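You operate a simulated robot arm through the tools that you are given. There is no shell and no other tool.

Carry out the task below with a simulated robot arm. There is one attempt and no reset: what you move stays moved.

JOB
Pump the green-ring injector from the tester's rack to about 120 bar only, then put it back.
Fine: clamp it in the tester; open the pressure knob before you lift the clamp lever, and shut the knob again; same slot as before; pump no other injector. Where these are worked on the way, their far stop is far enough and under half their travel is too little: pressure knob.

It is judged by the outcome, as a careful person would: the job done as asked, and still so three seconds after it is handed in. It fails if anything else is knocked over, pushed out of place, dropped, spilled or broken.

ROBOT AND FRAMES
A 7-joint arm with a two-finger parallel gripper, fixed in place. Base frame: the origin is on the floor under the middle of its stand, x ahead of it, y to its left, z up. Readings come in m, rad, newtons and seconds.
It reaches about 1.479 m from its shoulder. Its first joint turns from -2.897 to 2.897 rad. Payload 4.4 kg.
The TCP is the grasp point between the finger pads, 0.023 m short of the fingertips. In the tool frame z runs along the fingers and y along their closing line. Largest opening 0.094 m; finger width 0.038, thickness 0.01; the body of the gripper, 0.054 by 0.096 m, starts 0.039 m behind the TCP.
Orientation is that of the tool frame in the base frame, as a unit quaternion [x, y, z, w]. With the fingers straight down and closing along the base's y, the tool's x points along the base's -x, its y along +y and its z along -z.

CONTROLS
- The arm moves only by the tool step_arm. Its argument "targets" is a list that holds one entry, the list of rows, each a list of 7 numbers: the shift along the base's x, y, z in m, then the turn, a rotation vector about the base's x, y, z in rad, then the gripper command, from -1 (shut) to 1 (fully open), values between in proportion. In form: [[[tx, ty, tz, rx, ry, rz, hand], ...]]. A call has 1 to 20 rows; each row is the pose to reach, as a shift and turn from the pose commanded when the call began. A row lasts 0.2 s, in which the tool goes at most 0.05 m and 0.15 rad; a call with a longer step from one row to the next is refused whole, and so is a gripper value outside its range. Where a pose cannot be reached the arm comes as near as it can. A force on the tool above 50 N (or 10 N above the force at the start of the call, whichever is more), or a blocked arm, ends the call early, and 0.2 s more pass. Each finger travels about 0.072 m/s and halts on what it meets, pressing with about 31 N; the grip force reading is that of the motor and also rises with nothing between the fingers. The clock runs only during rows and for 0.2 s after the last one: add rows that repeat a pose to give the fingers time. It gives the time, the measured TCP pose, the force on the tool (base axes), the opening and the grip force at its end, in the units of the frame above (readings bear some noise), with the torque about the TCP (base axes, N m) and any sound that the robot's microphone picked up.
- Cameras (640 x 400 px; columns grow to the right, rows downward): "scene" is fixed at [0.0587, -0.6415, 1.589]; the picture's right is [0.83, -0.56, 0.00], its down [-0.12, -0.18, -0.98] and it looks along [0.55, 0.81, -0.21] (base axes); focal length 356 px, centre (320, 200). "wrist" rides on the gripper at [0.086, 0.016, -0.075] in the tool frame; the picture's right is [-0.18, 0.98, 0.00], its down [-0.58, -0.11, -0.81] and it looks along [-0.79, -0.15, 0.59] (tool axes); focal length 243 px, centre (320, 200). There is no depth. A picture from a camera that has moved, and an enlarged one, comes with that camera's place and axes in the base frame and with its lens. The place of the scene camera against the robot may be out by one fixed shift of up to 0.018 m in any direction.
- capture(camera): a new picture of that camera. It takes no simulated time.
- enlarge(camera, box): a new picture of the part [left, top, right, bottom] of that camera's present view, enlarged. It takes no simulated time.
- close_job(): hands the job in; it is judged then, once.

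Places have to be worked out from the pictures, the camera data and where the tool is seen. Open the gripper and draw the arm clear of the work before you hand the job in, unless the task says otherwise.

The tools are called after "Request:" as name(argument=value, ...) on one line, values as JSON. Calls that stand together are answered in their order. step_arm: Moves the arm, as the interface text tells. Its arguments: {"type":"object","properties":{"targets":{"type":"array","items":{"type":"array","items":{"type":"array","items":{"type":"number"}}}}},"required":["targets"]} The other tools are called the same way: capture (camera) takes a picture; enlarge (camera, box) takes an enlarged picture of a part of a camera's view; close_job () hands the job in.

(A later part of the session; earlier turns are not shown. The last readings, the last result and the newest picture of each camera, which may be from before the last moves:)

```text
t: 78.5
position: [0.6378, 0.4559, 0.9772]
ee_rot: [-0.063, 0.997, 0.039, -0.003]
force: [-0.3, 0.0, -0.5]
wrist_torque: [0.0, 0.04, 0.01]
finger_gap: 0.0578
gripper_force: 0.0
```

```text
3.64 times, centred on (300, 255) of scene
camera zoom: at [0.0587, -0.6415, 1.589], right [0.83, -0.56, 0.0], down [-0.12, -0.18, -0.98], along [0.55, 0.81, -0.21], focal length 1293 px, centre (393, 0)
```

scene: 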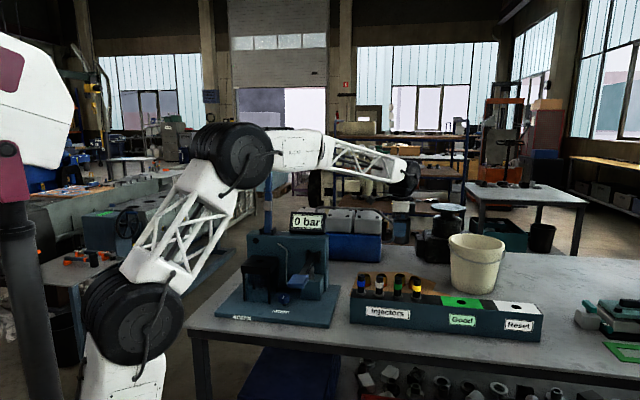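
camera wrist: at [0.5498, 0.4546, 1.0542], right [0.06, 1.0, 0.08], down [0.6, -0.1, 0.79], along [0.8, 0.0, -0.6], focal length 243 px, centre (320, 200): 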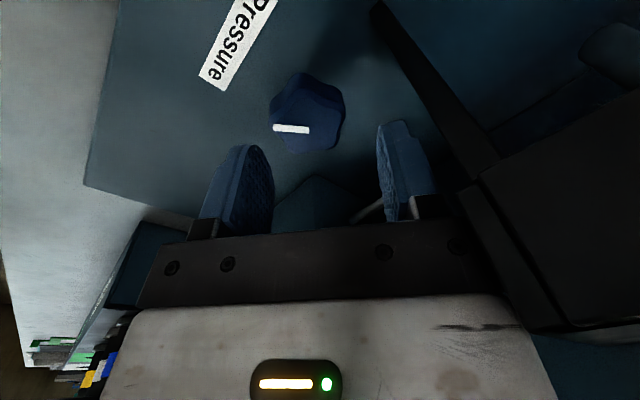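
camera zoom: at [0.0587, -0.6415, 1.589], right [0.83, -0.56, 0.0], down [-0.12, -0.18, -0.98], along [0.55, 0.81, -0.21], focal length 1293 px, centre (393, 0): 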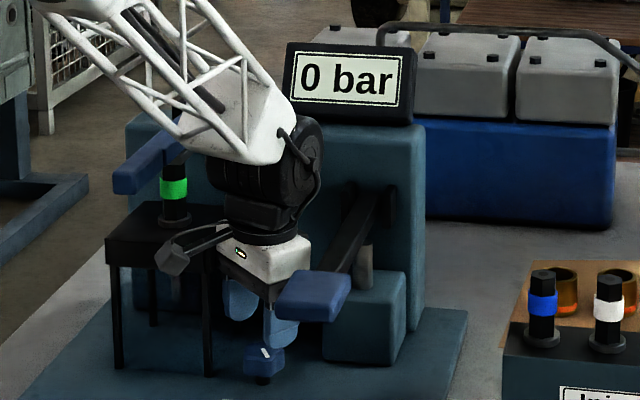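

The hand is back 72° with the same lobe pattern, and the knob stayed open (0 bar). I shift ~2 mm, descend and regrip.

Request:
step_arm(targets=[[[0.0008, -0.002, -0.015, 0, 0, 0, 0.234], [0.0008, -0.002, -0.03, 0, 0, 0, 0.234], [0.0008, -0.002, -0.041, 0, 0, 0, 0.234], [0.0008, -0.002, -0.041, 0, 0, 0, 0.234], [0.0008, -0.002, -0.041, 0, 0, 0, 0], [0.0008, -0.002, -0.041, 0, 0, 0, -0.3], [0.0008, -0.002, -0.041, 0, 0, 0, -0.3]]])

Request:
enlarge(camera="wrist", box=[220, 60, 420, 210])

```text
t: 80.1
position: [0.6359, 0.4517, 0.9378]
ee_rot: [-0.064, 0.997, 0.039, -0.004]
force: [3.4, -7.1, -0.7]
wrist_torque: [-1.26, -0.41, -0.01]
finger_gap: 0.0435
gripper_force: 45.3
```

```text
2.67 times, centred on (320, 135) of wrist
camera zoom: at [0.5494, 0.4504, 1.0136], right [0.06, 1.0, 0.08], down [0.6, -0.1, 0.79], along [0.8, 0.0, -0.6], focal length 647 px, centre (320, 373)
```

zoom: 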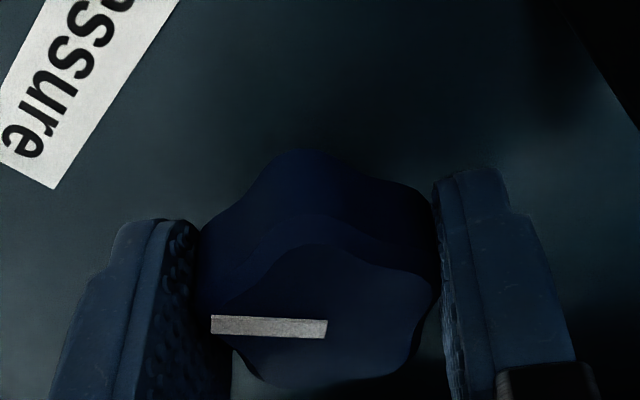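

Regripped with small loads. I turn counter-clockwise again in steps, watching the z-torque for the far stop.

Request:
step_arm(targets=[[[0, 0.001, 0, 0, 0, 0.1, -0.3], [0, 0.001, 0, 0, 0, 0.2, -0.3], [0, 0.001, 0, 0, 0, 0.3, -0.3], [0, 0.001, 0, 0, 0, 0.3, -0.3]]])

Request:
enlarge(camera="wrist", box=[220, 60, 420, 210])

```text
t: 80.8
position: [0.6376, 0.4522, 0.9358]
ee_rot: [-0.188, 0.981, 0.038, -0.008]
force: [-3.7, -15.6, 8.2]
wrist_torque: [-1.36, -0.24, 0.05]
finger_gap: 0.0437
gripper_force: 44.7
stopped in row 3: the force on the tool passed its limit at 73 N (the readings are from after the stop); the commanded pose is now the measured one
```

```text
2.67 times, centred on (320, 135) of wrist
camera zoom: at [0.5534, 0.4294, 1.0133], right [-0.19, 0.98, 0.08], down [0.6, 0.06, 0.79], along [0.77, 0.2, -0.6], focal length 647 px, centre (320, 373)
```

zoom: 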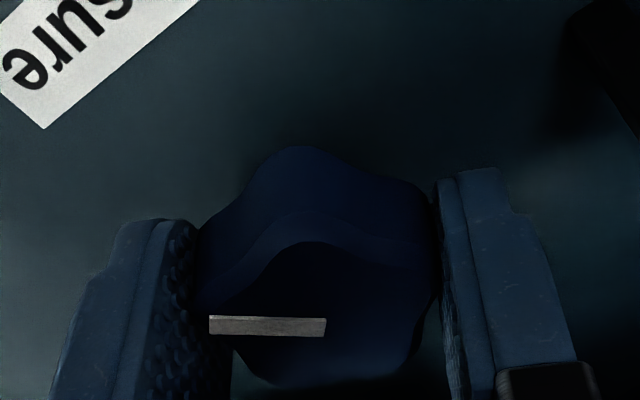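

A 73 N peak stopped it after ~0.25 rad more (total ≈ 0.85 rad). I probe with a small additional turn to see whether this is the far stop.

Request:
step_arm(targets=[[[0, 0.001, 0, 0, 0, 0.03, -0.3], [0, 0.001, 0, 0, 0, 0.06, -0.3]]])

Request:
enlarge(camera="wrist", box=[220, 60, 420, 210])

Request:
enlarge(camera="scene", box=[250, 200, 350, 310])

```text
t: 81.5
position: [0.6372, 0.452, 0.9354]
ee_rot: [-0.217, 0.975, 0.038, -0.01]
force: [0.0, -35.1, -1.2]
wrist_torque: [-1.12, -1.17, 0.05]
finger_gap: 0.0431
gripper_force: 45.1
```

```text
2.67 times, centred on (320, 135) of wrist
camera zoom: at [0.555, 0.4245, 1.0134], right [-0.25, 0.97, 0.08], down [0.6, 0.09, 0.79], along [0.76, 0.24, -0.6], focal length 647 px, centre (320, 373)
```

zoom: 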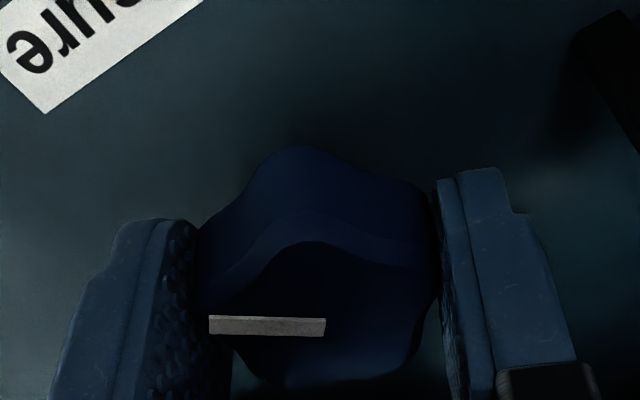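

```text
3.64 times, centred on (300, 255) of scene
camera zoom: at [0.0587, -0.6415, 1.589], right [0.83, -0.56, 0.0], down [-0.12, -0.18, -0.98], along [0.55, 0.81, -0.21], focal length 1293 px, centre (393, 0)
```

zoom: 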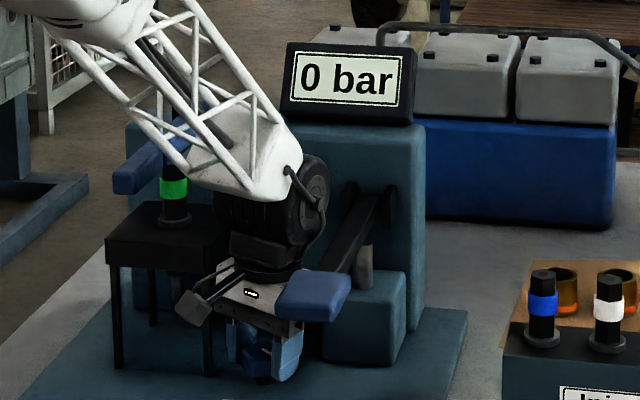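

The knob still turns (total ≈ 0.91 rad); the load is just my y-shift. I undo that shift and continue turning.

Request:
step_arm(targets=[[[0, -0.002, 0, 0, 0, 0.0, -0.3], [0, -0.002, 0, 0, 0, 0.07, -0.3], [0, -0.002, 0, 0, 0, 0.14, -0.3], [0, -0.002, 0, 0, 0, 0.21, -0.3]]])

Request:
enlarge(camera="wrist", box=[220, 60, 420, 210])

```text
t: 82.5
position: [0.6363, 0.4527, 0.9361]
ee_rot: [-0.319, 0.947, 0.036, -0.012]
force: [15.7, 14.5, -11.7]
wrist_torque: [-0.58, -0.44, -0.03]
finger_gap: 0.0434
gripper_force: 45.3
```

```text
2.67 times, centred on (320, 135) of wrist
camera zoom: at [0.5625, 0.4079, 1.0132], right [-0.45, 0.89, 0.08], down [0.57, 0.21, 0.8], along [0.69, 0.4, -0.6], focal length 647 px, centre (320, 373)
```

zoom: 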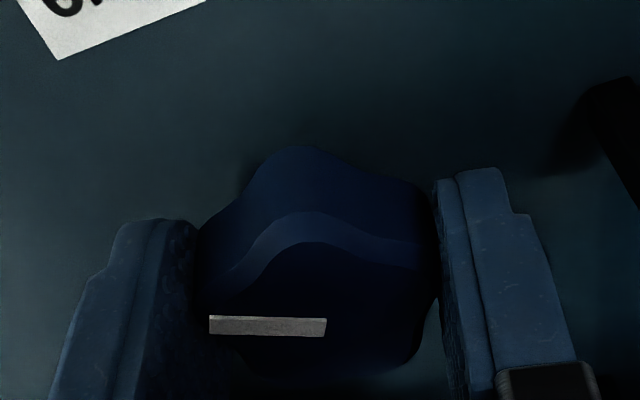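

Still turning freely (total ≈ 64°). I keep going with a 1 mm correction.

Request:
step_arm(targets=[[[0.001, 0.001, 0, 0, 0, 0.07, -0.3], [0.001, 0.001, 0, 0, 0, 0.14, -0.3], [0.001, 0.001, 0, 0, 0, 0.21, -0.3], [0.001, 0.001, 0, 0, 0, 0.28, -0.3]]])

Request:
enlarge(camera="wrist", box=[220, 60, 420, 210])

```text
t: 83.5
position: [0.638, 0.4521, 0.9367]
ee_rot: [-0.448, 0.893, 0.035, -0.018]
force: [-16.0, 2.9, 8.5]
wrist_torque: [0.0, -1.02, 0.0]
finger_gap: 0.0436
gripper_force: 45.6
```

```text
2.67 times, centred on (320, 135) of wrist
camera zoom: at [0.5777, 0.3893, 1.0133], right [-0.68, 0.73, 0.08], down [0.49, 0.36, 0.79], along [0.55, 0.57, -0.6], focal length 647 px, centre (320, 373)
```

zoom: 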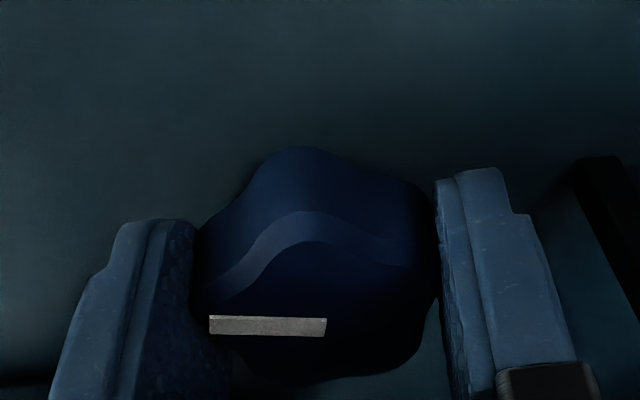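

Total ≈ 80° now. I continue; a stop near 90° is plausible.

Request:
step_arm(targets=[[[-0.0005, 0, 0, 0, 0, 0.06, -0.3], [-0.0005, 0, 0, 0, 0, 0.12, -0.3], [-0.0005, 0, 0, 0, 0, 0.18, -0.3], [-0.0005, 0, 0, 0, 0, 0.24, -0.3]]])

Request:
enlarge(camera="wrist", box=[220, 60, 420, 210])

```text
t: 84.5
position: [0.6382, 0.4537, 0.9358]
ee_rot: [-0.551, 0.833, 0.033, -0.021]
force: [-19.2, 20.9, 6.6]
wrist_torque: [-0.09, -0.66, -0.8]
finger_gap: 0.0436
gripper_force: 44.6
```

```text
2.67 times, centred on (320, 135) of wrist
camera zoom: at [0.5944, 0.3777, 1.0132], right [-0.83, 0.55, 0.08], down [0.39, 0.47, 0.8], along [0.4, 0.69, -0.6], focal length 647 px, centre (320, 373)
```

zoom: 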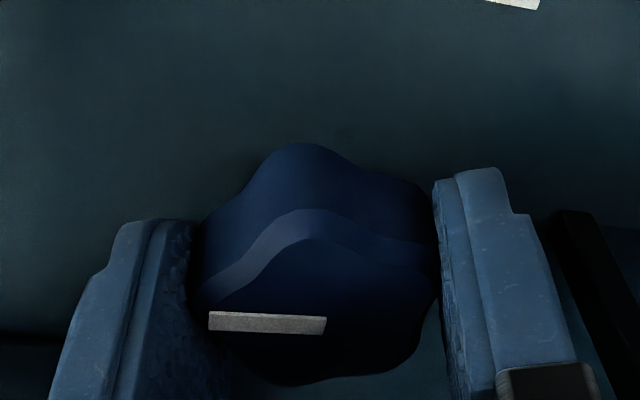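

The knob has reached its far stop (~90°, opposing torque −0.8 Nm), display 0 bar. I release it, rise straight up, straighten the hand, and move above the clamp-lever handle.

Request:
step_arm(targets=[[[0, 0, 0, 0, 0, -0.03, -0.3], [0, 0, 0, 0, 0, -0.03, 0.1], [0, 0, 0, 0, 0, -0.03, 0.234], [0, 0, 0, 0, 0, -0.03, 0.234], [0, 0, 0.03, 0, 0, -0.03, 0.234], [0, 0, 0.06, 0, 0, -0.03, 0.234], [0, 0, 0.09, 0, 0, -0.03, 0.234], [0, 0, 0.13, -0.0113, -0.0161, -0.0957, 0.234], [0, 0, 0.17, -0.0227, -0.0322, -0.1913, 0.234], [0, 0, 0.21, -0.034, -0.0483, -0.287, 0.234], [0, 0, 0.25, -0.0453, -0.0644, -0.3826, 0.234], [0, 0, 0.285, -0.0453, -0.0644, -0.3826, 0.234], [0, 0, 0.315, -0.0453, -0.0644, -0.3826, 0.234], [-0.034, 0.017, 0.315, -0.0453, -0.0644, -0.3826, 0.6], [-0.068, 0.034, 0.315, -0.0453, -0.0644, -0.3826, 1], [-0.1025, 0.0516, 0.315, -0.0453, -0.0644, -0.3826, 1], [-0.1025, 0.0516, 0.315, -0.0453, -0.0644, -0.3826, 1]]])

Request:
capture(camera="wrist")

Request:
enlarge(camera="scene", box=[230, 190, 340, 310])

```text
t: 88.0
position: [0.5347, 0.5047, 1.2509]
ee_rot: [-0.383, 0.924, -0.001, -0.002]
force: [0.0, -1.3, -0.2]
wrist_torque: [-0.01, 0.03, -0.01]
finger_gap: 0.094
gripper_force: 0.0
```

```text
taken
camera wrist: at [0.461, 0.4554, 1.3266], right [-0.57, 0.82, 0.0], down [0.49, 0.34, 0.8], along [0.66, 0.46, -0.59], focal length 243 px, centre (320, 200)
```

wrist: 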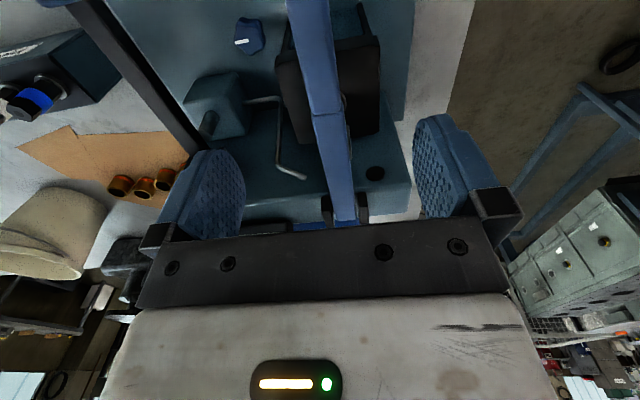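

```text
3.33 times, centred on (285, 250) of scene
camera zoom: at [0.0587, -0.6415, 1.589], right [0.83, -0.56, 0.0], down [-0.12, -0.18, -0.98], along [0.55, 0.81, -0.21], focal length 1186 px, centre (437, 33)
```

zoom: 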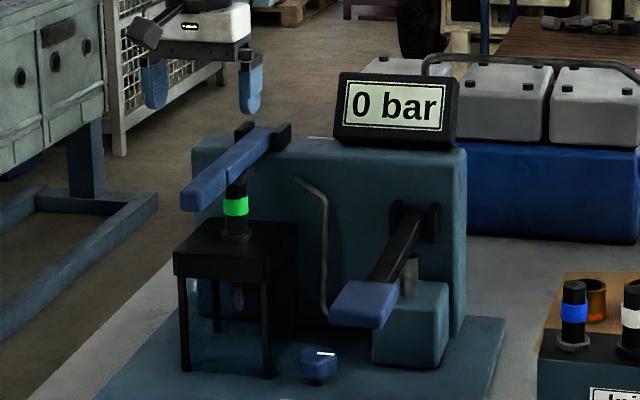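

Knob mark has turned 90° and stays open; lever is still down. I zoom to align the fingers with the handle.

Request:
enlarge(camera="wrist", box=[240, 0, 440, 150])

```text
2.67 times, centred on (340, 75) of wrist
camera zoom: at [0.461, 0.4554, 1.3266], right [-0.57, 0.82, 0.0], down [0.49, 0.34, 0.8], along [0.66, 0.46, -0.59], focal length 647 px, centre (267, 533)
```

zoom: 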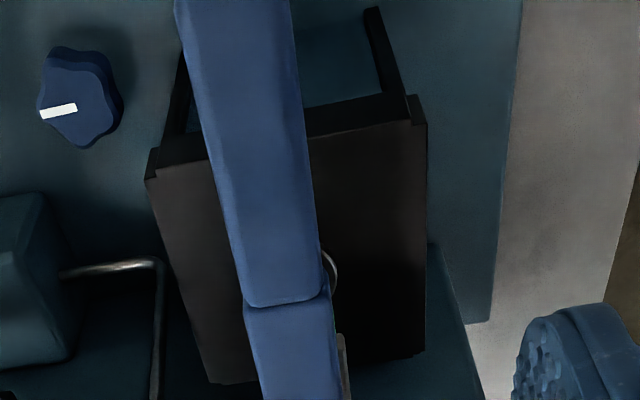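

The handle is centred at p≈0.0197 and the TCP is at p≈0.0199 — aligned. I descend to straddle the handle and close on it.

Request:
step_arm(targets=[[[0.003, 0.003, -0.035, 0, 0, 0, 1], [0.0057, 0.0057, -0.07, 0, 0, 0, 1], [0.0057, 0.0057, -0.103, 0, 0, 0, 1], [0.0057, 0.0057, -0.103, 0, 0, 0, 0.2], [0.0057, 0.0057, -0.103, 0, 0, 0, -0.35], [0.0057, 0.0057, -0.103, 0, 0, 0, -1], [0.0057, 0.0057, -0.103, 0, 0, 0, -1]]])

Request:
capture(camera="wrist")

Request:
enlarge(camera="scene", box=[230, 190, 310, 280])

```text
t: 89.7
position: [0.539, 0.5107, 1.1464]
ee_rot: [-0.383, 0.924, -0.001, -0.002]
force: [21.9, -20.7, -1.6]
wrist_torque: [-0.32, -0.29, 0.02]
finger_gap: 0.0248
gripper_force: 44.5
```

```text
taken
camera wrist: at [0.4669, 0.4615, 1.2229], right [-0.56, 0.83, 0.0], down [0.49, 0.34, 0.8], along [0.66, 0.45, -0.59], focal length 243 px, centre (320, 200)
```

wrist: 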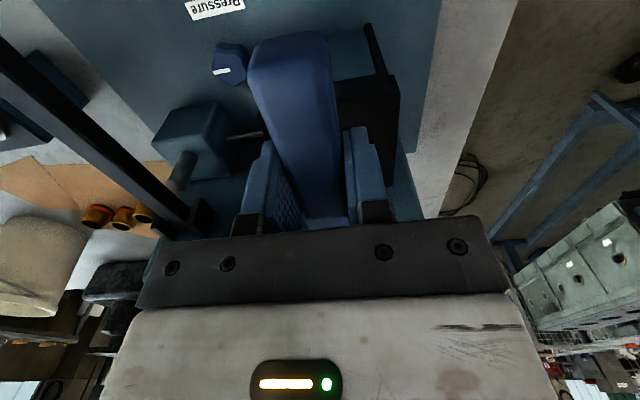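

```text
4.44 times, centred on (270, 235) of scene
camera zoom: at [0.0587, -0.6415, 1.589], right [0.83, -0.56, 0.0], down [-0.12, -0.18, -0.98], along [0.55, 0.81, -0.21], focal length 1581 px, centre (542, 44)
```

zoom: 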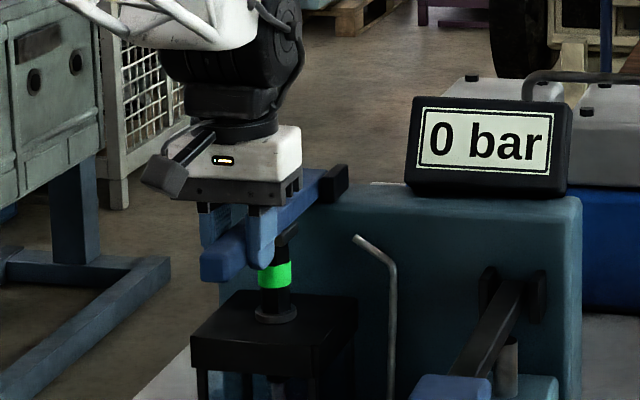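

Gripped; ~30 N side load says shift +2 mm along e1. I do that and start lifting along the arc (mostly straight up) to ~20° raised.

Request:
step_arm(targets=[[[0.0014, -0.0014, 0, 0, 0, 0, -1], [0.0019, -0.0009, 0.0177, 0, 0, 0, -1], [0.0036, 0.0008, 0.0353, 0, 0, 0, -1], [0.0063, 0.0035, 0.0525, 0, 0, 0, -1], [0.01, 0.0072, 0.0694, 0, 0, 0, -1], [0.01, 0.0072, 0.0694, 0, 0, 0, -1]]])

Request:
enlarge(camera="scene", box=[230, 170, 310, 280])

```text
t: 90.5
position: [0.5429, 0.5143, 1.1867]
ee_rot: [-0.384, 0.923, 0.001, -0.004]
force: [-13.7, 19.9, 3.1]
wrist_torque: [0.22, -0.88, -1.55]
finger_gap: 0.025
gripper_force: 45.4
stopped in row 4: the force on the tool passed its limit at 66 N (the readings are from after the stop); the commanded pose is now the measured one
```

```text
3.64 times, centred on (270, 225) of scene
camera zoom: at [0.0587, -0.6415, 1.589], right [0.83, -0.56, 0.0], down [-0.12, -0.18, -0.98], along [0.55, 0.81, -0.21], focal length 1293 px, centre (502, 109)
```

zoom: 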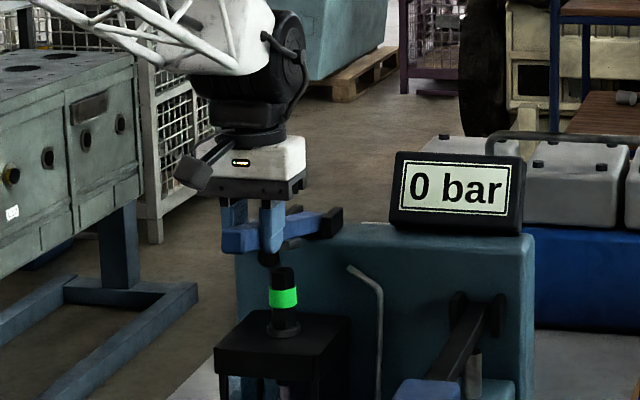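

The lever is rising (about 12°), with side load reversing sign. I make a sub-millimetre correction and continue in smaller steps.

Request:
step_arm(targets=[[[-0.0006, 0.0006, 0, 0, 0, -0.012, -1], [-0.0001, 0.0011, 0.009, 0, 0, -0.012, -1], [0.0008, 0.002, 0.018, 0, 0, -0.012, -1], [0.0018, 0.003, 0.026, 0, 0, -0.012, -1]]])

```text
t: 91.5
position: [0.5457, 0.5179, 1.2136]
ee_rot: [-0.378, 0.926, 0.002, -0.004]
force: [-16.3, 29.7, -14.3]
wrist_torque: [-0.97, 1.06, 1.7]
finger_gap: 0.0255
gripper_force: 45.2
```

Request:
step_arm(targets=[[[-0.0009, 0.0009, 0, 0, 0, 0.01, -1], [0.0015, 0.0033, 0.007, 0, 0, 0.01, -1], [0.0039, 0.0057, 0.014, 0, 0, 0.01, -1], [0.0063, 0.0081, 0.0205, 0, 0, 0.01, -1], [0.0079, 0.0097, 0.0267, 0, 0, 0.01, -1]]])

```text
t: 92.8
position: [0.5538, 0.5264, 1.2383]
ee_rot: [-0.382, 0.924, 0.0, -0.004]
force: [12.1, -5.5, -13.4]
wrist_torque: [-0.96, 0.88, 0.38]
finger_gap: 0.0249
gripper_force: 45.3
```

Loads are small now. I continue the arc to about 50°.

Request:
step_arm(targets=[[[0.0036, 0.003, 0.0078, 0, 0, 0, -1], [0.0071, 0.0065, 0.0155, 0, 0, 0, -1], [0.0107, 0.0101, 0.023, 0, 0, 0, -1], [0.0143, 0.0137, 0.0302, 0, 0, 0, -1], [0.0178, 0.0172, 0.0372, 0, 0, 0, -1]]])

```text
t: 94.0
position: [0.5704, 0.5418, 1.2765]
ee_rot: [-0.382, 0.924, 0.001, -0.004]
force: [16.8, -4.9, -18.4]
wrist_torque: [-1.55, 0.12, -0.75]
finger_gap: 0.025
gripper_force: 44.7
```

Request:
step_arm(targets=[[[0.0048, 0.0041, 0.0066, 0, 0, -0.006, -1], [0.0095, 0.0089, 0.0132, 0, 0, -0.006, -1], [0.0146, 0.014, 0.0198, 0, 0, -0.006, -1], [0.0197, 0.0191, 0.0258, 0, 0, -0.006, -1], [0.0251, 0.0245, 0.0314, 0, 0, -0.006, -1]]])

Request:
enlarge(camera="scene", box=[230, 150, 310, 280])

```text
t: 95.2
position: [0.596, 0.5682, 1.308]
ee_rot: [-0.381, 0.925, 0.0, -0.002]
force: [-17.5, -2.0, 4.6]
wrist_torque: [-1.17, 1.01, 0.55]
finger_gap: 0.0248
gripper_force: 45.5
```

```text
3.08 times, centred on (270, 215) of scene
camera zoom: at [0.0587, -0.6415, 1.589], right [0.83, -0.56, 0.0], down [-0.12, -0.18, -0.98], along [0.55, 0.81, -0.21], focal length 1094 px, centre (474, 154)
```

zoom: 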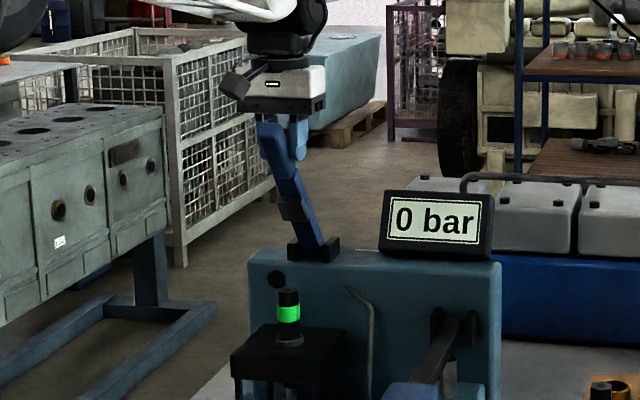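

Lever is at about 36° from vertical. I continue toward upright with the same small corrections.

Request:
step_arm(targets=[[[0.0054, 0.006, 0.0056, 0, 0, 0.004, -1], [0.0114, 0.012, 0.0108, 0, 0, 0.004, -1], [0.0174, 0.018, 0.0156, 0, 0, 0.004, -1], [0.0237, 0.0243, 0.02, 0, 0, 0.004, -1], [0.0301, 0.0307, 0.0239, 0, 0, 0.004, -1]]])

```text
t: 96.3
position: [0.6264, 0.5984, 1.3311]
ee_rot: [-0.382, 0.924, 0.001, -0.004]
force: [-24.0, 18.6, -14.4]
wrist_torque: [-1.54, 0.12, -0.68]
finger_gap: 0.0248
gripper_force: 45.1
```

Request:
step_arm(targets=[[[-0.0009, 0.0009, 0, 0, 0, -0.004, -1], [0.0075, 0.0093, 0.0044, 0, 0, -0.004, -1], [0.0161, 0.0179, 0.008, 0, 0, -0.004, -1], [0.0249, 0.0267, 0.0109, 0, 0, -0.004, -1], [0.0337, 0.0355, 0.0129, 0, 0, -0.004, -1], [0.0427, 0.0445, 0.0142, 0, 0, -0.004, -1]]])

Request:
enlarge(camera="scene", box=[230, 130, 310, 260])

```text
t: 97.8
position: [0.6692, 0.6408, 1.3464]
ee_rot: [-0.379, 0.925, 0.001, -0.003]
force: [18.2, -30.8, -2.2]
wrist_torque: [-1.8, 0.29, 0.44]
finger_gap: 0.0249
gripper_force: 44.7
```

```text
3.08 times, centred on (270, 195) of scene
camera zoom: at [0.0587, -0.6415, 1.589], right [0.83, -0.56, 0.0], down [-0.12, -0.18, -0.98], along [0.55, 0.81, -0.21], focal length 1094 px, centre (474, 215)
```

zoom: 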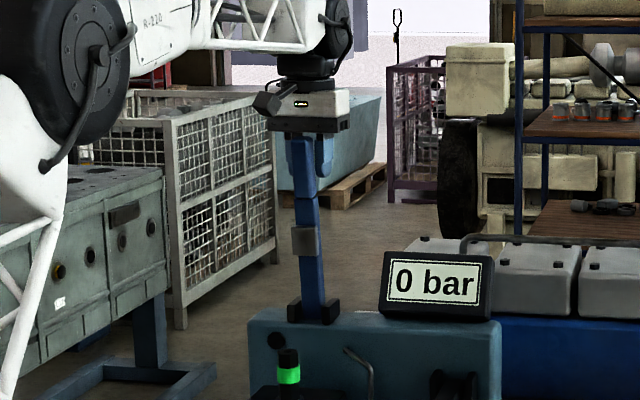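

Almost upright. I push the last ~8° back to its original rest, with a 1 mm side correction.

Request:
step_arm(targets=[[[0.0009, -0.0009, 0, 0, 0, 0, -1], [0.0059, 0.0041, 0.0003, 0, 0, 0, -1], [0.0109, 0.0091, 0.0004, 0, 0, 0, -1], [0.0154, 0.0136, 0.0003, 0, 0, 0, -1], [0.0194, 0.0176, 0.0001, 0, 0, 0, -1]]])

Request:
enlarge(camera="scene", box=[230, 130, 310, 260])

```text
t: 99.0
position: [0.6878, 0.6603, 1.3468]
ee_rot: [-0.381, 0.925, 0.0, -0.004]
force: [11.6, -22.1, -0.9]
wrist_torque: [-2.13, 0.01, 0.3]
finger_gap: 0.0249
gripper_force: 44.7
```

```text
3.08 times, centred on (270, 195) of scene
camera zoom: at [0.0587, -0.6415, 1.589], right [0.83, -0.56, 0.0], down [-0.12, -0.18, -0.98], along [0.55, 0.81, -0.21], focal length 1094 px, centre (474, 215)
```

zoom: 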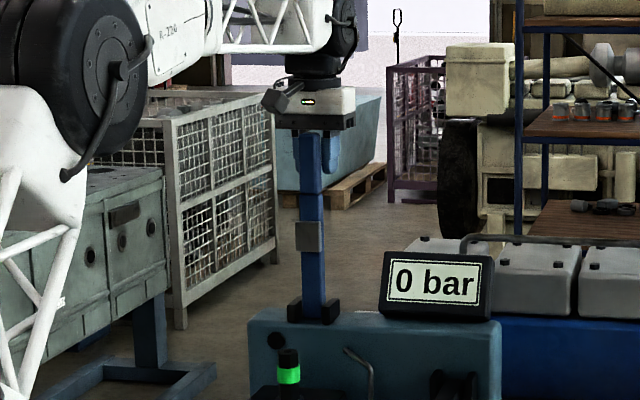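

A few more millimetres to reach the original lean, then I open and rise straight up off the handle.

Request:
step_arm(targets=[[[0.0024, 0.0014, 0, 0, 0, 0, -1], [0.0044, 0.0034, 0, 0, 0, 0, -1], [0.0054, 0.0044, 0, 0, 0, 0, -1], [0.0054, 0.0044, 0, 0, 0, 0, -0.2], [0.0054, 0.0044, 0, 0, 0, 0, 0.5], [0.0054, 0.0044, 0, 0, 0, 0, 0.8], [0.0054, 0.0044, 0, 0, 0, 0, 0.8]]])

Request:
capture(camera="wrist")

Request:
enlarge(camera="scene", box=[230, 130, 310, 260])

```text
t: 100.5
position: [0.693, 0.6656, 1.3468]
ee_rot: [-0.38, 0.925, 0.001, -0.005]
force: [0.5, 0.2, -0.6]
wrist_torque: [0.02, 0.03, 0.01]
finger_gap: 0.0847
gripper_force: 0.0
```

```text
taken
camera wrist: at [0.621, 0.6167, 1.4229], right [-0.56, 0.83, 0.0], down [0.5, 0.33, 0.8], along [0.66, 0.45, -0.6], focal length 243 px, centre (320, 200)
```

wrist: 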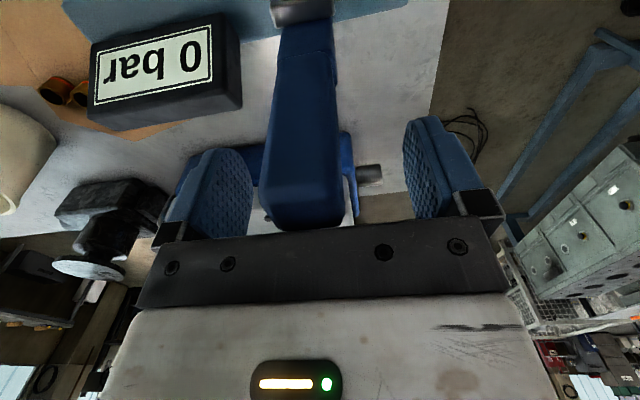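

```text
3.08 times, centred on (270, 195) of scene
camera zoom: at [0.0587, -0.6415, 1.589], right [0.83, -0.56, 0.0], down [-0.12, -0.18, -0.98], along [0.55, 0.81, -0.21], focal length 1094 px, centre (474, 215)
```

zoom: 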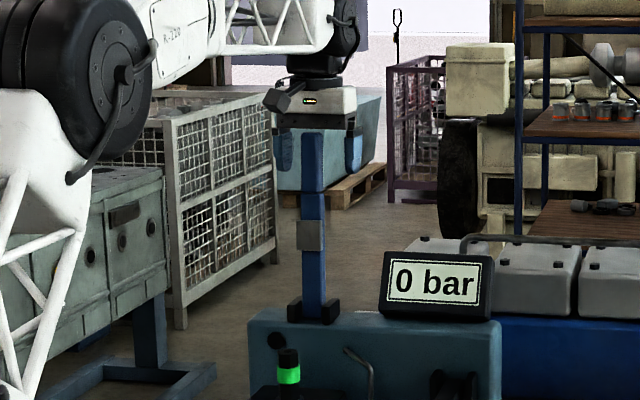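

Released; the lever seems to lean slightly forward of vertical compared with the start. I rise, close the fingers in front of it, and nudge it back to its rest stop.

Request:
step_arm(targets=[[[0, 0, 0.04, 0, 0, 0, 1], [0, 0, 0.08, 0, 0, 0, 1], [0, 0, 0.1, 0, 0, 0, 1], [-0.03, -0.03, 0.1, 0, 0, 0, 0.4], [-0.06, -0.06, 0.1, 0, 0, 0, -0.4], [-0.065, -0.065, 0.1, 0, 0, 0, -1], [-0.065, -0.065, 0.1, 0, 0, 0, -1], [-0.065, -0.065, 0.06, 0, 0, 0, -1], [-0.065, -0.065, 0.013, 0, 0, 0, -1], [-0.065, -0.065, 0.013, 0, 0, 0, -1]]])

Request:
capture(camera="wrist")

Request:
enlarge(camera="scene", box=[230, 130, 310, 260])

```text
t: 102.8
position: [0.6315, 0.6011, 1.3595]
ee_rot: [-0.38, 0.925, 0.0, -0.005]
force: [-0.4, 0.2, -0.7]
wrist_torque: [-0.01, -0.04, 0.0]
finger_gap: 0.0
gripper_force: 30.6
```

```text
taken
camera wrist: at [0.5585, 0.5505, 1.4361], right [-0.56, 0.83, 0.0], down [0.5, 0.33, 0.8], along [0.66, 0.45, -0.6], focal length 243 px, centre (320, 200)
```

wrist: 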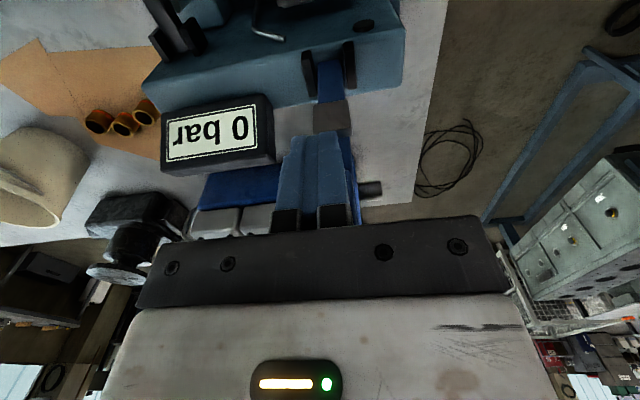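

```text
3.08 times, centred on (270, 195) of scene
camera zoom: at [0.0587, -0.6415, 1.589], right [0.83, -0.56, 0.0], down [-0.12, -0.18, -0.98], along [0.55, 0.81, -0.21], focal length 1094 px, centre (474, 215)
```

zoom: 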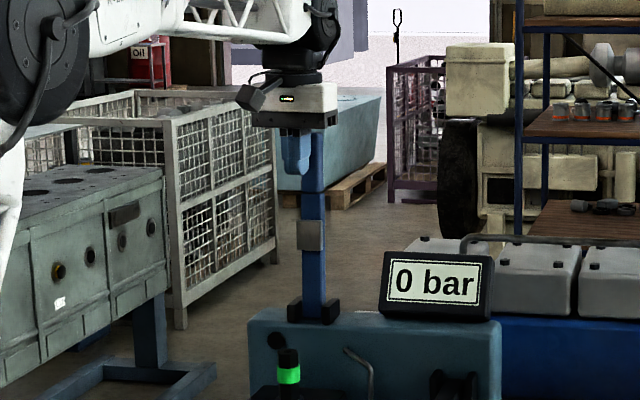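

Fingers are in front of the lever. I push it gently back along +n.

Request:
step_arm(targets=[[[0.012, 0.012, 0, 0, 0, 0, -1], [0.022, 0.022, 0, 0, 0, 0, -1], [0.028, 0.028, 0, 0, 0, 0, -1], [0.033, 0.033, 0, 0, 0, 0, -1], [0.037, 0.037, 0, 0, 0, 0, -1], [0.04, 0.04, 0, 0, 0, 0, -1], [0.043, 0.043, 0, 0, 0, 0, -1]]])

Request:
enlarge(camera="scene", box=[230, 130, 310, 260])

```text
t: 104.5
position: [0.6703, 0.6426, 1.3581]
ee_rot: [-0.38, 0.925, -0.001, -0.005]
force: [-19.0, -16.9, -3.1]
wrist_torque: [-0.47, 0.45, 0.06]
finger_gap: 0.0
gripper_force: 30.9
stopped in row 7: the force on the tool passed its limit at 53 N (the readings are from after the stop); the commanded pose is now the measured one
```

```text
3.08 times, centred on (270, 195) of scene
camera zoom: at [0.0587, -0.6415, 1.589], right [0.83, -0.56, 0.0], down [-0.12, -0.18, -0.98], along [0.55, 0.81, -0.21], focal length 1094 px, centre (474, 215)
```

zoom: 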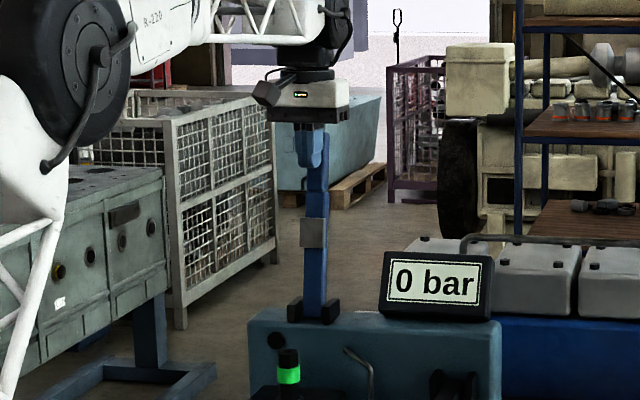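

The lever is back on its rest stop. Now to shut the knob: I retreat forward, then go above the knob with the hand yawed so the pads meet the same lobe pattern (φ≈18°), leaning slightly away from the slab.

Request:
step_arm(targets=[[[-0.03, -0.03, 0, 0, 0, 0, -1], [-0.065, -0.065, 0, 0, 0, 0, -1], [-0.1, -0.1, 0, 0, 0, 0, 0.234], [-0.09, -0.13, -0.035, 0, 0, 0, 0.234], [-0.075, -0.157, -0.065, 0, 0, 0, 0.234], [-0.055, -0.178, -0.1, 0.013, 0.0143, 0.08, 0.234], [-0.0333, -0.1891, -0.135, 0.0261, 0.0287, 0.16, 0.234], [-0.0333, -0.1891, -0.18, 0.0391, 0.043, 0.24, 0.234], [-0.0333, -0.1891, -0.225, 0.0522, 0.0574, 0.3188, 0.234], [-0.0333, -0.1891, -0.27, 0.0522, 0.0574, 0.3188, 0.234], [-0.0333, -0.1891, -0.31, 0.0522, 0.0574, 0.3188, 0.234], [-0.0333, -0.1891, -0.338, 0.0522, 0.0574, 0.3188, 0.234], [-0.0333, -0.1891, -0.338, 0.0522, 0.0574, 0.3188, 0.234], [-0.0333, -0.1891, -0.338, 0.0522, 0.0574, 0.3188, 0.234]]])

Request:
capture(camera="wrist")

Request:
enlarge(camera="wrist", box=[220, 30, 420, 180])

Request:
enlarge(camera="scene", box=[230, 170, 350, 310])

```text
t: 107.5
position: [0.6374, 0.4522, 1.019]
ee_rot: [-0.522, 0.852, 0.033, -0.021]
force: [-0.2, 0.2, -1.2]
wrist_torque: [0.0, 0.01, -0.02]
finger_gap: 0.0578
gripper_force: 0.1
```

```text
taken
camera wrist: at [0.5875, 0.3808, 1.0954], right [-0.79, 0.61, 0.08], down [0.42, 0.44, 0.79], along [0.45, 0.66, -0.6], focal length 243 px, centre (320, 200)
```

wrist: 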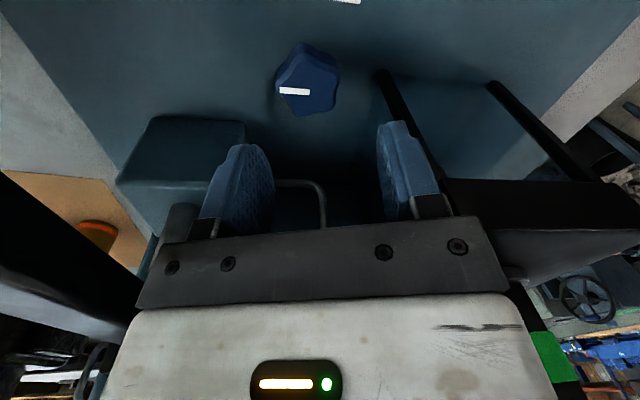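

```text
2.67 times, centred on (320, 105) of wrist
camera zoom: at [0.5875, 0.3808, 1.0954], right [-0.79, 0.61, 0.08], down [0.42, 0.44, 0.79], along [0.45, 0.66, -0.6], focal length 647 px, centre (320, 453)
```

zoom: 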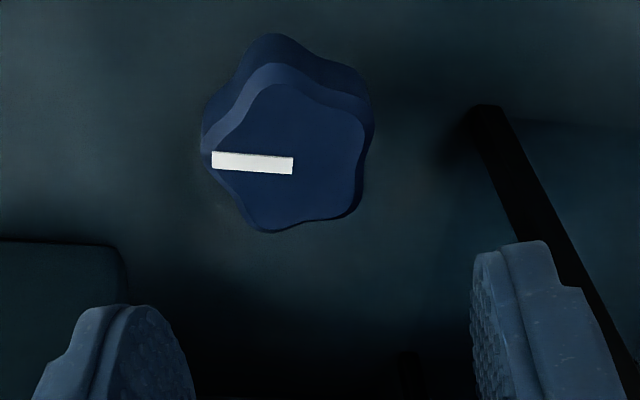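

```text
2.86 times, centred on (290, 240) of scene
camera zoom: at [0.0587, -0.6415, 1.589], right [0.83, -0.56, 0.0], down [-0.12, -0.18, -0.98], along [0.55, 0.81, -0.21], focal length 1016 px, centre (406, 86)
```

zoom: 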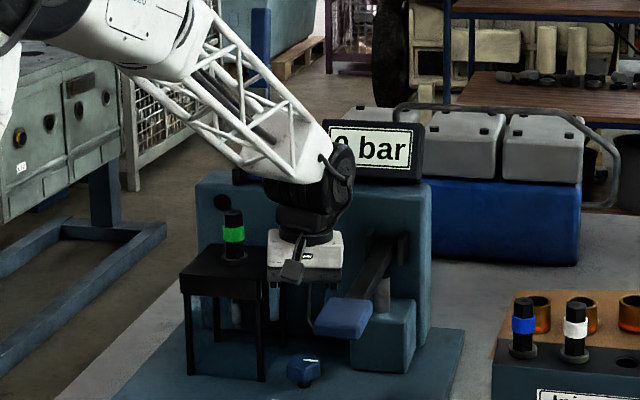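

Knob centre is within ~2 mm of the TCP. I descend, straddle and close on the knob.

Request:
step_arm(targets=[[[0.0007, 0.0012, -0.025, 0, 0, 0, 0.234], [0.0007, 0.0012, -0.05, 0, 0, 0, 0.234], [0.0007, 0.0012, -0.068, 0, 0, 0, 0.234], [0.0007, 0.0012, -0.083, 0, 0, 0, 0.234], [0.0007, 0.0012, -0.083, 0, 0, 0, 0.234], [0.0007, 0.0012, -0.083, 0, 0, 0, 0], [0.0007, 0.0012, -0.083, 0, 0, 0, -0.3], [0.0007, 0.0012, -0.083, 0, 0, 0, -0.3]]])

Request:
enlarge(camera="wrist", box=[220, 60, 420, 210])

```text
t: 109.3
position: [0.6376, 0.4549, 0.937]
ee_rot: [-0.521, 0.852, 0.033, -0.021]
force: [26.2, -12.8, -7.4]
wrist_torque: [-0.04, -0.61, 0.08]
finger_gap: 0.0459
gripper_force: 15.1
```

```text
2.67 times, centred on (320, 135) of wrist
camera zoom: at [0.589, 0.3826, 1.0144], right [-0.79, 0.61, 0.08], down [0.42, 0.44, 0.79], along [0.45, 0.66, -0.6], focal length 647 px, centre (320, 373)
```

zoom: 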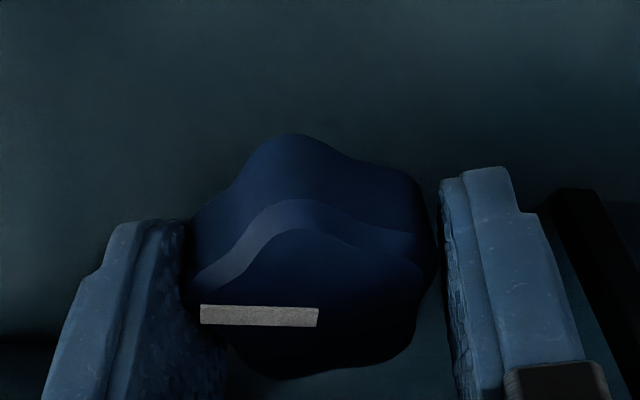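

One pad touches first (28 N along +e1), so I shift ~1.5 mm that way and finish closing.

Request:
step_arm(targets=[[[0.0012, -0.0008, 0, 0, 0, 0, -0.3], [0.0012, -0.0008, 0, 0, 0, 0, -0.3], [0.0012, -0.0008, 0, 0, 0, 0, -0.3]]])

```text
t: 110.1
position: [0.6383, 0.4551, 0.9373]
ee_rot: [-0.522, 0.852, 0.034, -0.021]
force: [14.3, -3.7, -12.2]
wrist_torque: [-0.34, -1.07, 0.08]
finger_gap: 0.0437
gripper_force: 45.0
```

Gripped. I turn clockwise in steps, checking loads.

Request:
step_arm(targets=[[[0.0005, 0, 0, 0, 0, -0.06, -0.3], [0.0005, 0, 0, 0, 0, -0.13, -0.3], [0.0005, 0, 0, 0, 0, -0.2, -0.3], [0.0005, 0, 0, 0, 0, -0.27, -0.3], [0.0005, 0, 0, 0, 0, -0.34, -0.3]]])

Request:
enlarge(camera="wrist", box=[220, 60, 420, 210])

```text
t: 111.3
position: [0.639, 0.4538, 0.9374]
ee_rot: [-0.369, 0.929, 0.037, -0.015]
force: [-17.4, -31.2, 5.6]
wrist_torque: [-1.46, -0.16, 0.02]
finger_gap: 0.0435
gripper_force: 45.1
```

```text
2.67 times, centred on (320, 135) of wrist
camera zoom: at [0.5694, 0.4018, 1.0144], right [-0.54, 0.84, 0.08], down [0.54, 0.27, 0.79], along [0.64, 0.47, -0.6], focal length 647 px, centre (320, 373)
```

zoom: 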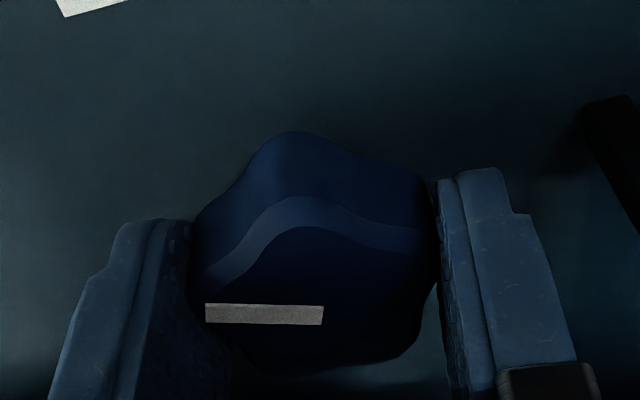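

Turning fine. I relieve ~2 mm along −n and continue clockwise.

Request:
step_arm(targets=[[[-0.0012, -0.0014, 0, 0, 0, 0, -0.3], [-0.0012, -0.0014, 0, 0, 0, -0.07, -0.3], [-0.0012, -0.0014, 0, 0, 0, -0.14, -0.3], [-0.0012, -0.0014, 0, 0, 0, -0.21, -0.3], [-0.0012, -0.0014, 0, 0, 0, -0.28, -0.3]]])

```text
t: 112.5
position: [0.6385, 0.453, 0.9366]
ee_rot: [-0.236, 0.971, 0.039, -0.01]
force: [39.2, -17.1, -16.9]
wrist_torque: [-0.5, -1.37, 0.07]
finger_gap: 0.0436
gripper_force: 44.6
```

Request:
step_arm(targets=[[[0.0014, -0.0008, -0.0005, 0, 0, 0, -0.3], [0.0014, -0.0008, -0.0005, 0, 0, -0.07, -0.3], [0.0014, -0.0008, -0.0005, 0, 0, -0.14, -0.3], [0.0014, -0.0008, -0.0005, 0, 0, -0.21, -0.3], [0.0014, -0.0008, -0.0005, 0, 0, -0.28, -0.3], [0.0014, -0.0008, -0.0005, 0, 0, -0.34, -0.3]]])

Request:
enlarge(camera="wrist", box=[220, 60, 420, 210])

Request:
enlarge(camera="scene", box=[230, 170, 350, 310])

```text
t: 113.9
position: [0.639, 0.4517, 0.9364]
ee_rot: [-0.069, 0.997, 0.039, -0.003]
force: [-26.1, -21.8, 20.4]
wrist_torque: [-1.4, 0.45, 0.09]
finger_gap: 0.0434
gripper_force: 44.7
```

```text
2.67 times, centred on (320, 135) of wrist
camera zoom: at [0.5528, 0.45, 1.0139], right [0.05, 1.0, 0.08], down [0.6, -0.09, 0.79], along [0.8, 0.01, -0.6], focal length 647 px, centre (320, 373)
```

zoom: 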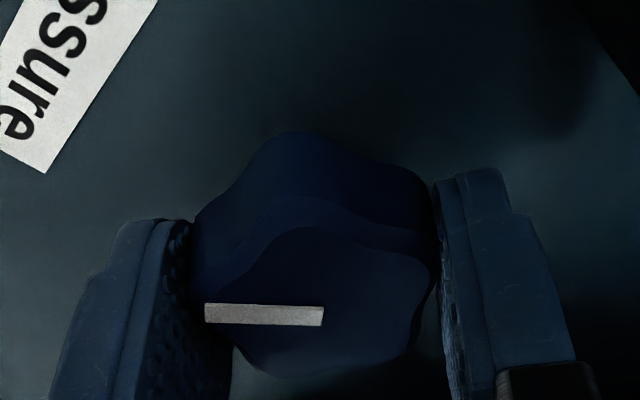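

```text
2.86 times, centred on (290, 240) of scene
camera zoom: at [0.0587, -0.6415, 1.589], right [0.83, -0.56, 0.0], down [-0.12, -0.18, -0.98], along [0.55, 0.81, -0.21], focal length 1016 px, centre (406, 86)
```

zoom: 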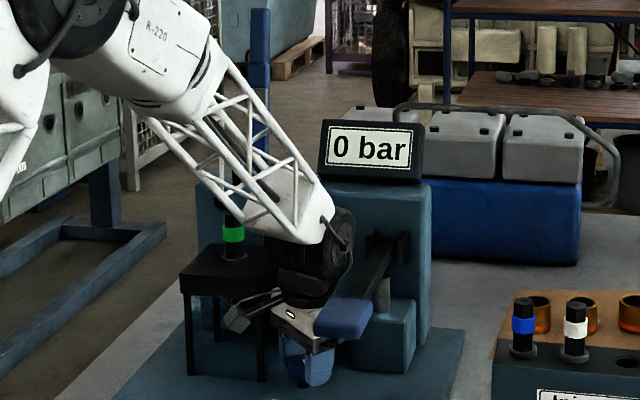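

The knob has turned back ~55°. I regrip: release, rise 40 mm, rotate back 36° (half lobe pitch) and re-centre for the remaining ~35°.

Request:
step_arm(targets=[[[0, 0, 0, 0, 0, 0, 0], [0, 0, 0, 0, 0, 0, 0.234], [0, 0, 0, 0, 0, 0, 0.234], [-0.001, 0.0007, 0.02, 0, 0, 0, 0.234], [-0.0024, 0.0015, 0.04, 0, 0, 0, 0.234], [-0.0024, 0.0015, 0.04, 0, 0, 0.13, 0.234], [-0.0024, 0.0015, 0.04, 0, 0, 0.26, 0.234], [-0.0024, 0.0015, 0.04, 0, 0, 0.39, 0.234], [-0.0024, 0.0015, 0.04, 0, 0, 0.51, 0.234], [-0.0024, 0.0015, 0.04, 0, 0, 0.628, 0.234], [-0.0024, 0.0015, 0.04, 0, 0, 0.628, 0.234]]])

Request:
enlarge(camera="wrist", box=[220, 40, 420, 190])

Request:
enlarge(camera="scene", box=[230, 170, 350, 310])

```text
t: 116.3
position: [0.6371, 0.4549, 0.9758]
ee_rot: [-0.375, 0.926, 0.037, -0.015]
force: [0.0, 0.2, 1.0]
wrist_torque: [0.02, 0.03, -0.01]
finger_gap: 0.0579
gripper_force: 0.1
```

```text
2.67 times, centred on (320, 115) of wrist
camera zoom: at [0.5677, 0.4018, 1.0533], right [-0.55, 0.83, 0.08], down [0.54, 0.28, 0.79], along [0.64, 0.48, -0.6], focal length 647 px, centre (320, 427)
```

zoom: 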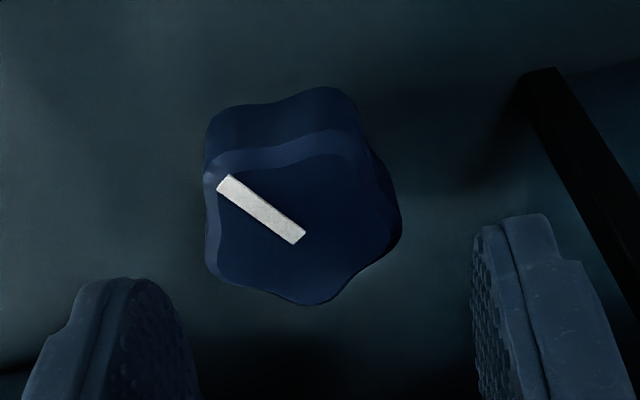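

```text
2.86 times, centred on (290, 240) of scene
camera zoom: at [0.0587, -0.6415, 1.589], right [0.83, -0.56, 0.0], down [-0.12, -0.18, -0.98], along [0.55, 0.81, -0.21], focal length 1016 px, centre (406, 86)
```

zoom: 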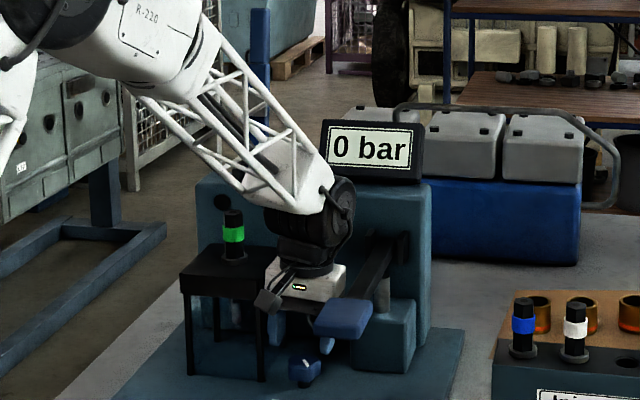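

Half-pitch pattern is as expected. I descend with a ~1.5 mm shift and regrip.

Request:
step_arm(targets=[[[-0.0003, -0.0012, -0.015, 0, 0, 0, 0.234], [-0.0003, -0.0012, -0.03, 0, 0, 0, 0.234], [-0.0003, -0.0012, -0.04, 0, 0, 0, 0.234], [-0.0003, -0.0012, -0.04, 0, 0, 0, 0.234], [-0.0003, -0.0012, -0.04, 0, 0, 0, 0], [-0.0003, -0.0012, -0.04, 0, 0, 0, -0.3], [-0.0003, -0.0012, -0.04, 0, 0, 0, -0.3]]])

Request:
enlarge(camera="wrist", box=[220, 60, 420, 210])

```text
t: 117.9
position: [0.6373, 0.4526, 0.936]
ee_rot: [-0.373, 0.927, 0.037, -0.016]
force: [-0.3, 3.4, -1.2]
wrist_torque: [-0.48, -0.96, 0.01]
finger_gap: 0.0438
gripper_force: 45.3
```

```text
2.67 times, centred on (320, 135) of wrist
camera zoom: at [0.5683, 0.3997, 1.0126], right [-0.55, 0.83, 0.08], down [0.54, 0.28, 0.79], along [0.64, 0.48, -0.6], focal length 647 px, centre (320, 373)
```

zoom: 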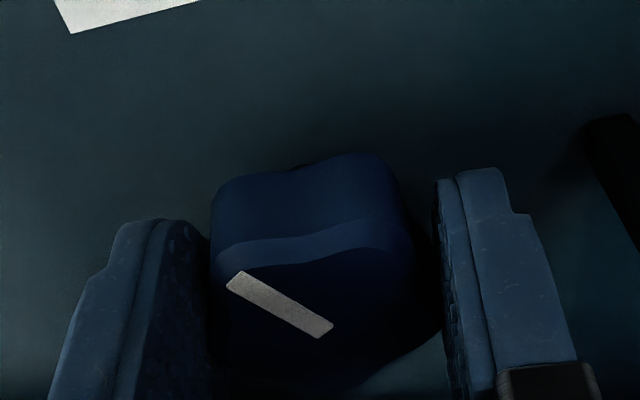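

Gripped with almost no side load. I turn clockwise the first half of the remainder.

Request:
step_arm(targets=[[[0, 0, 0, 0, 0, -0.07, -0.3], [0, 0, 0, 0, 0, -0.14, -0.3], [0, 0, 0, 0, 0, -0.21, -0.3], [0, 0, 0, 0, 0, -0.28, -0.3], [0, 0, 0, 0, 0, -0.35, -0.3]]])

```text
t: 119.1
position: [0.6381, 0.4527, 0.9342]
ee_rot: [-0.206, 0.978, 0.039, -0.01]
force: [19.3, -39.6, -3.1]
wrist_torque: [-1.77, -0.05, 0.05]
finger_gap: 0.0436
gripper_force: 44.9
```

Request:
step_arm(targets=[[[0.0008, -0.0018, 0, 0, 0, 0, -0.3], [0.0008, -0.0018, 0, 0, 0, -0.07, -0.3], [0.0008, -0.0018, 0, 0, 0, -0.14, -0.3], [0.0008, -0.0018, 0, 0, 0, -0.21, -0.3], [0.0008, -0.0018, 0, 0, 0, -0.26, -0.3]]])

Request:
enlarge(camera="wrist", box=[220, 60, 420, 210])

```text
t: 120.3
position: [0.6382, 0.4517, 0.9349]
ee_rot: [-0.078, 0.996, 0.04, -0.005]
force: [2.6, 17.8, -31.1]
wrist_torque: [-0.98, -0.28, 0.29]
finger_gap: 0.0437
gripper_force: 45.3
```

```text
2.67 times, centred on (320, 135) of wrist
camera zoom: at [0.5504, 0.448, 1.0129], right [0.03, 1.0, 0.08], down [0.6, -0.08, 0.79], along [0.8, 0.02, -0.6], focal length 647 px, centre (320, 373)
```

zoom: 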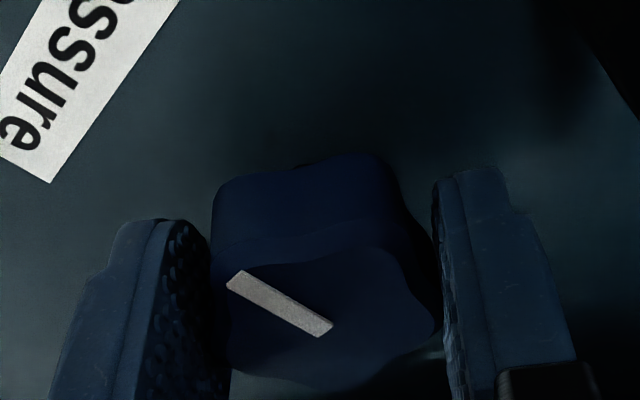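

Torque is starting to oppose (+0.29 Nm) at about the original angle. I turn slightly further to confirm the shut stop.

Request:
step_arm(targets=[[[0, 0.001, -0.0008, 0, 0, -0.03, -0.3], [0, 0.001, -0.0008, 0, 0, -0.06, -0.3], [0, 0.001, -0.0008, 0, 0, -0.06, -0.3]]])

Request:
enlarge(camera="wrist", box=[220, 60, 420, 210])

```text
t: 121.1
position: [0.6383, 0.4527, 0.9369]
ee_rot: [-0.048, 0.998, 0.04, -0.003]
force: [-28.7, -20.0, 10.8]
wrist_torque: [-1.46, 0.78, 0.07]
finger_gap: 0.0436
gripper_force: 44.9
```

```text
2.67 times, centred on (320, 135) of wrist
camera zoom: at [0.551, 0.4533, 1.0133], right [0.09, 0.99, 0.08], down [0.6, -0.12, 0.79], along [0.8, -0.02, -0.6], focal length 647 px, centre (320, 373)
```

zoom: 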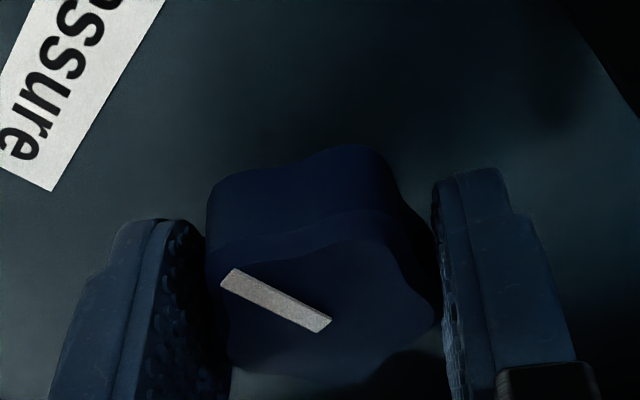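

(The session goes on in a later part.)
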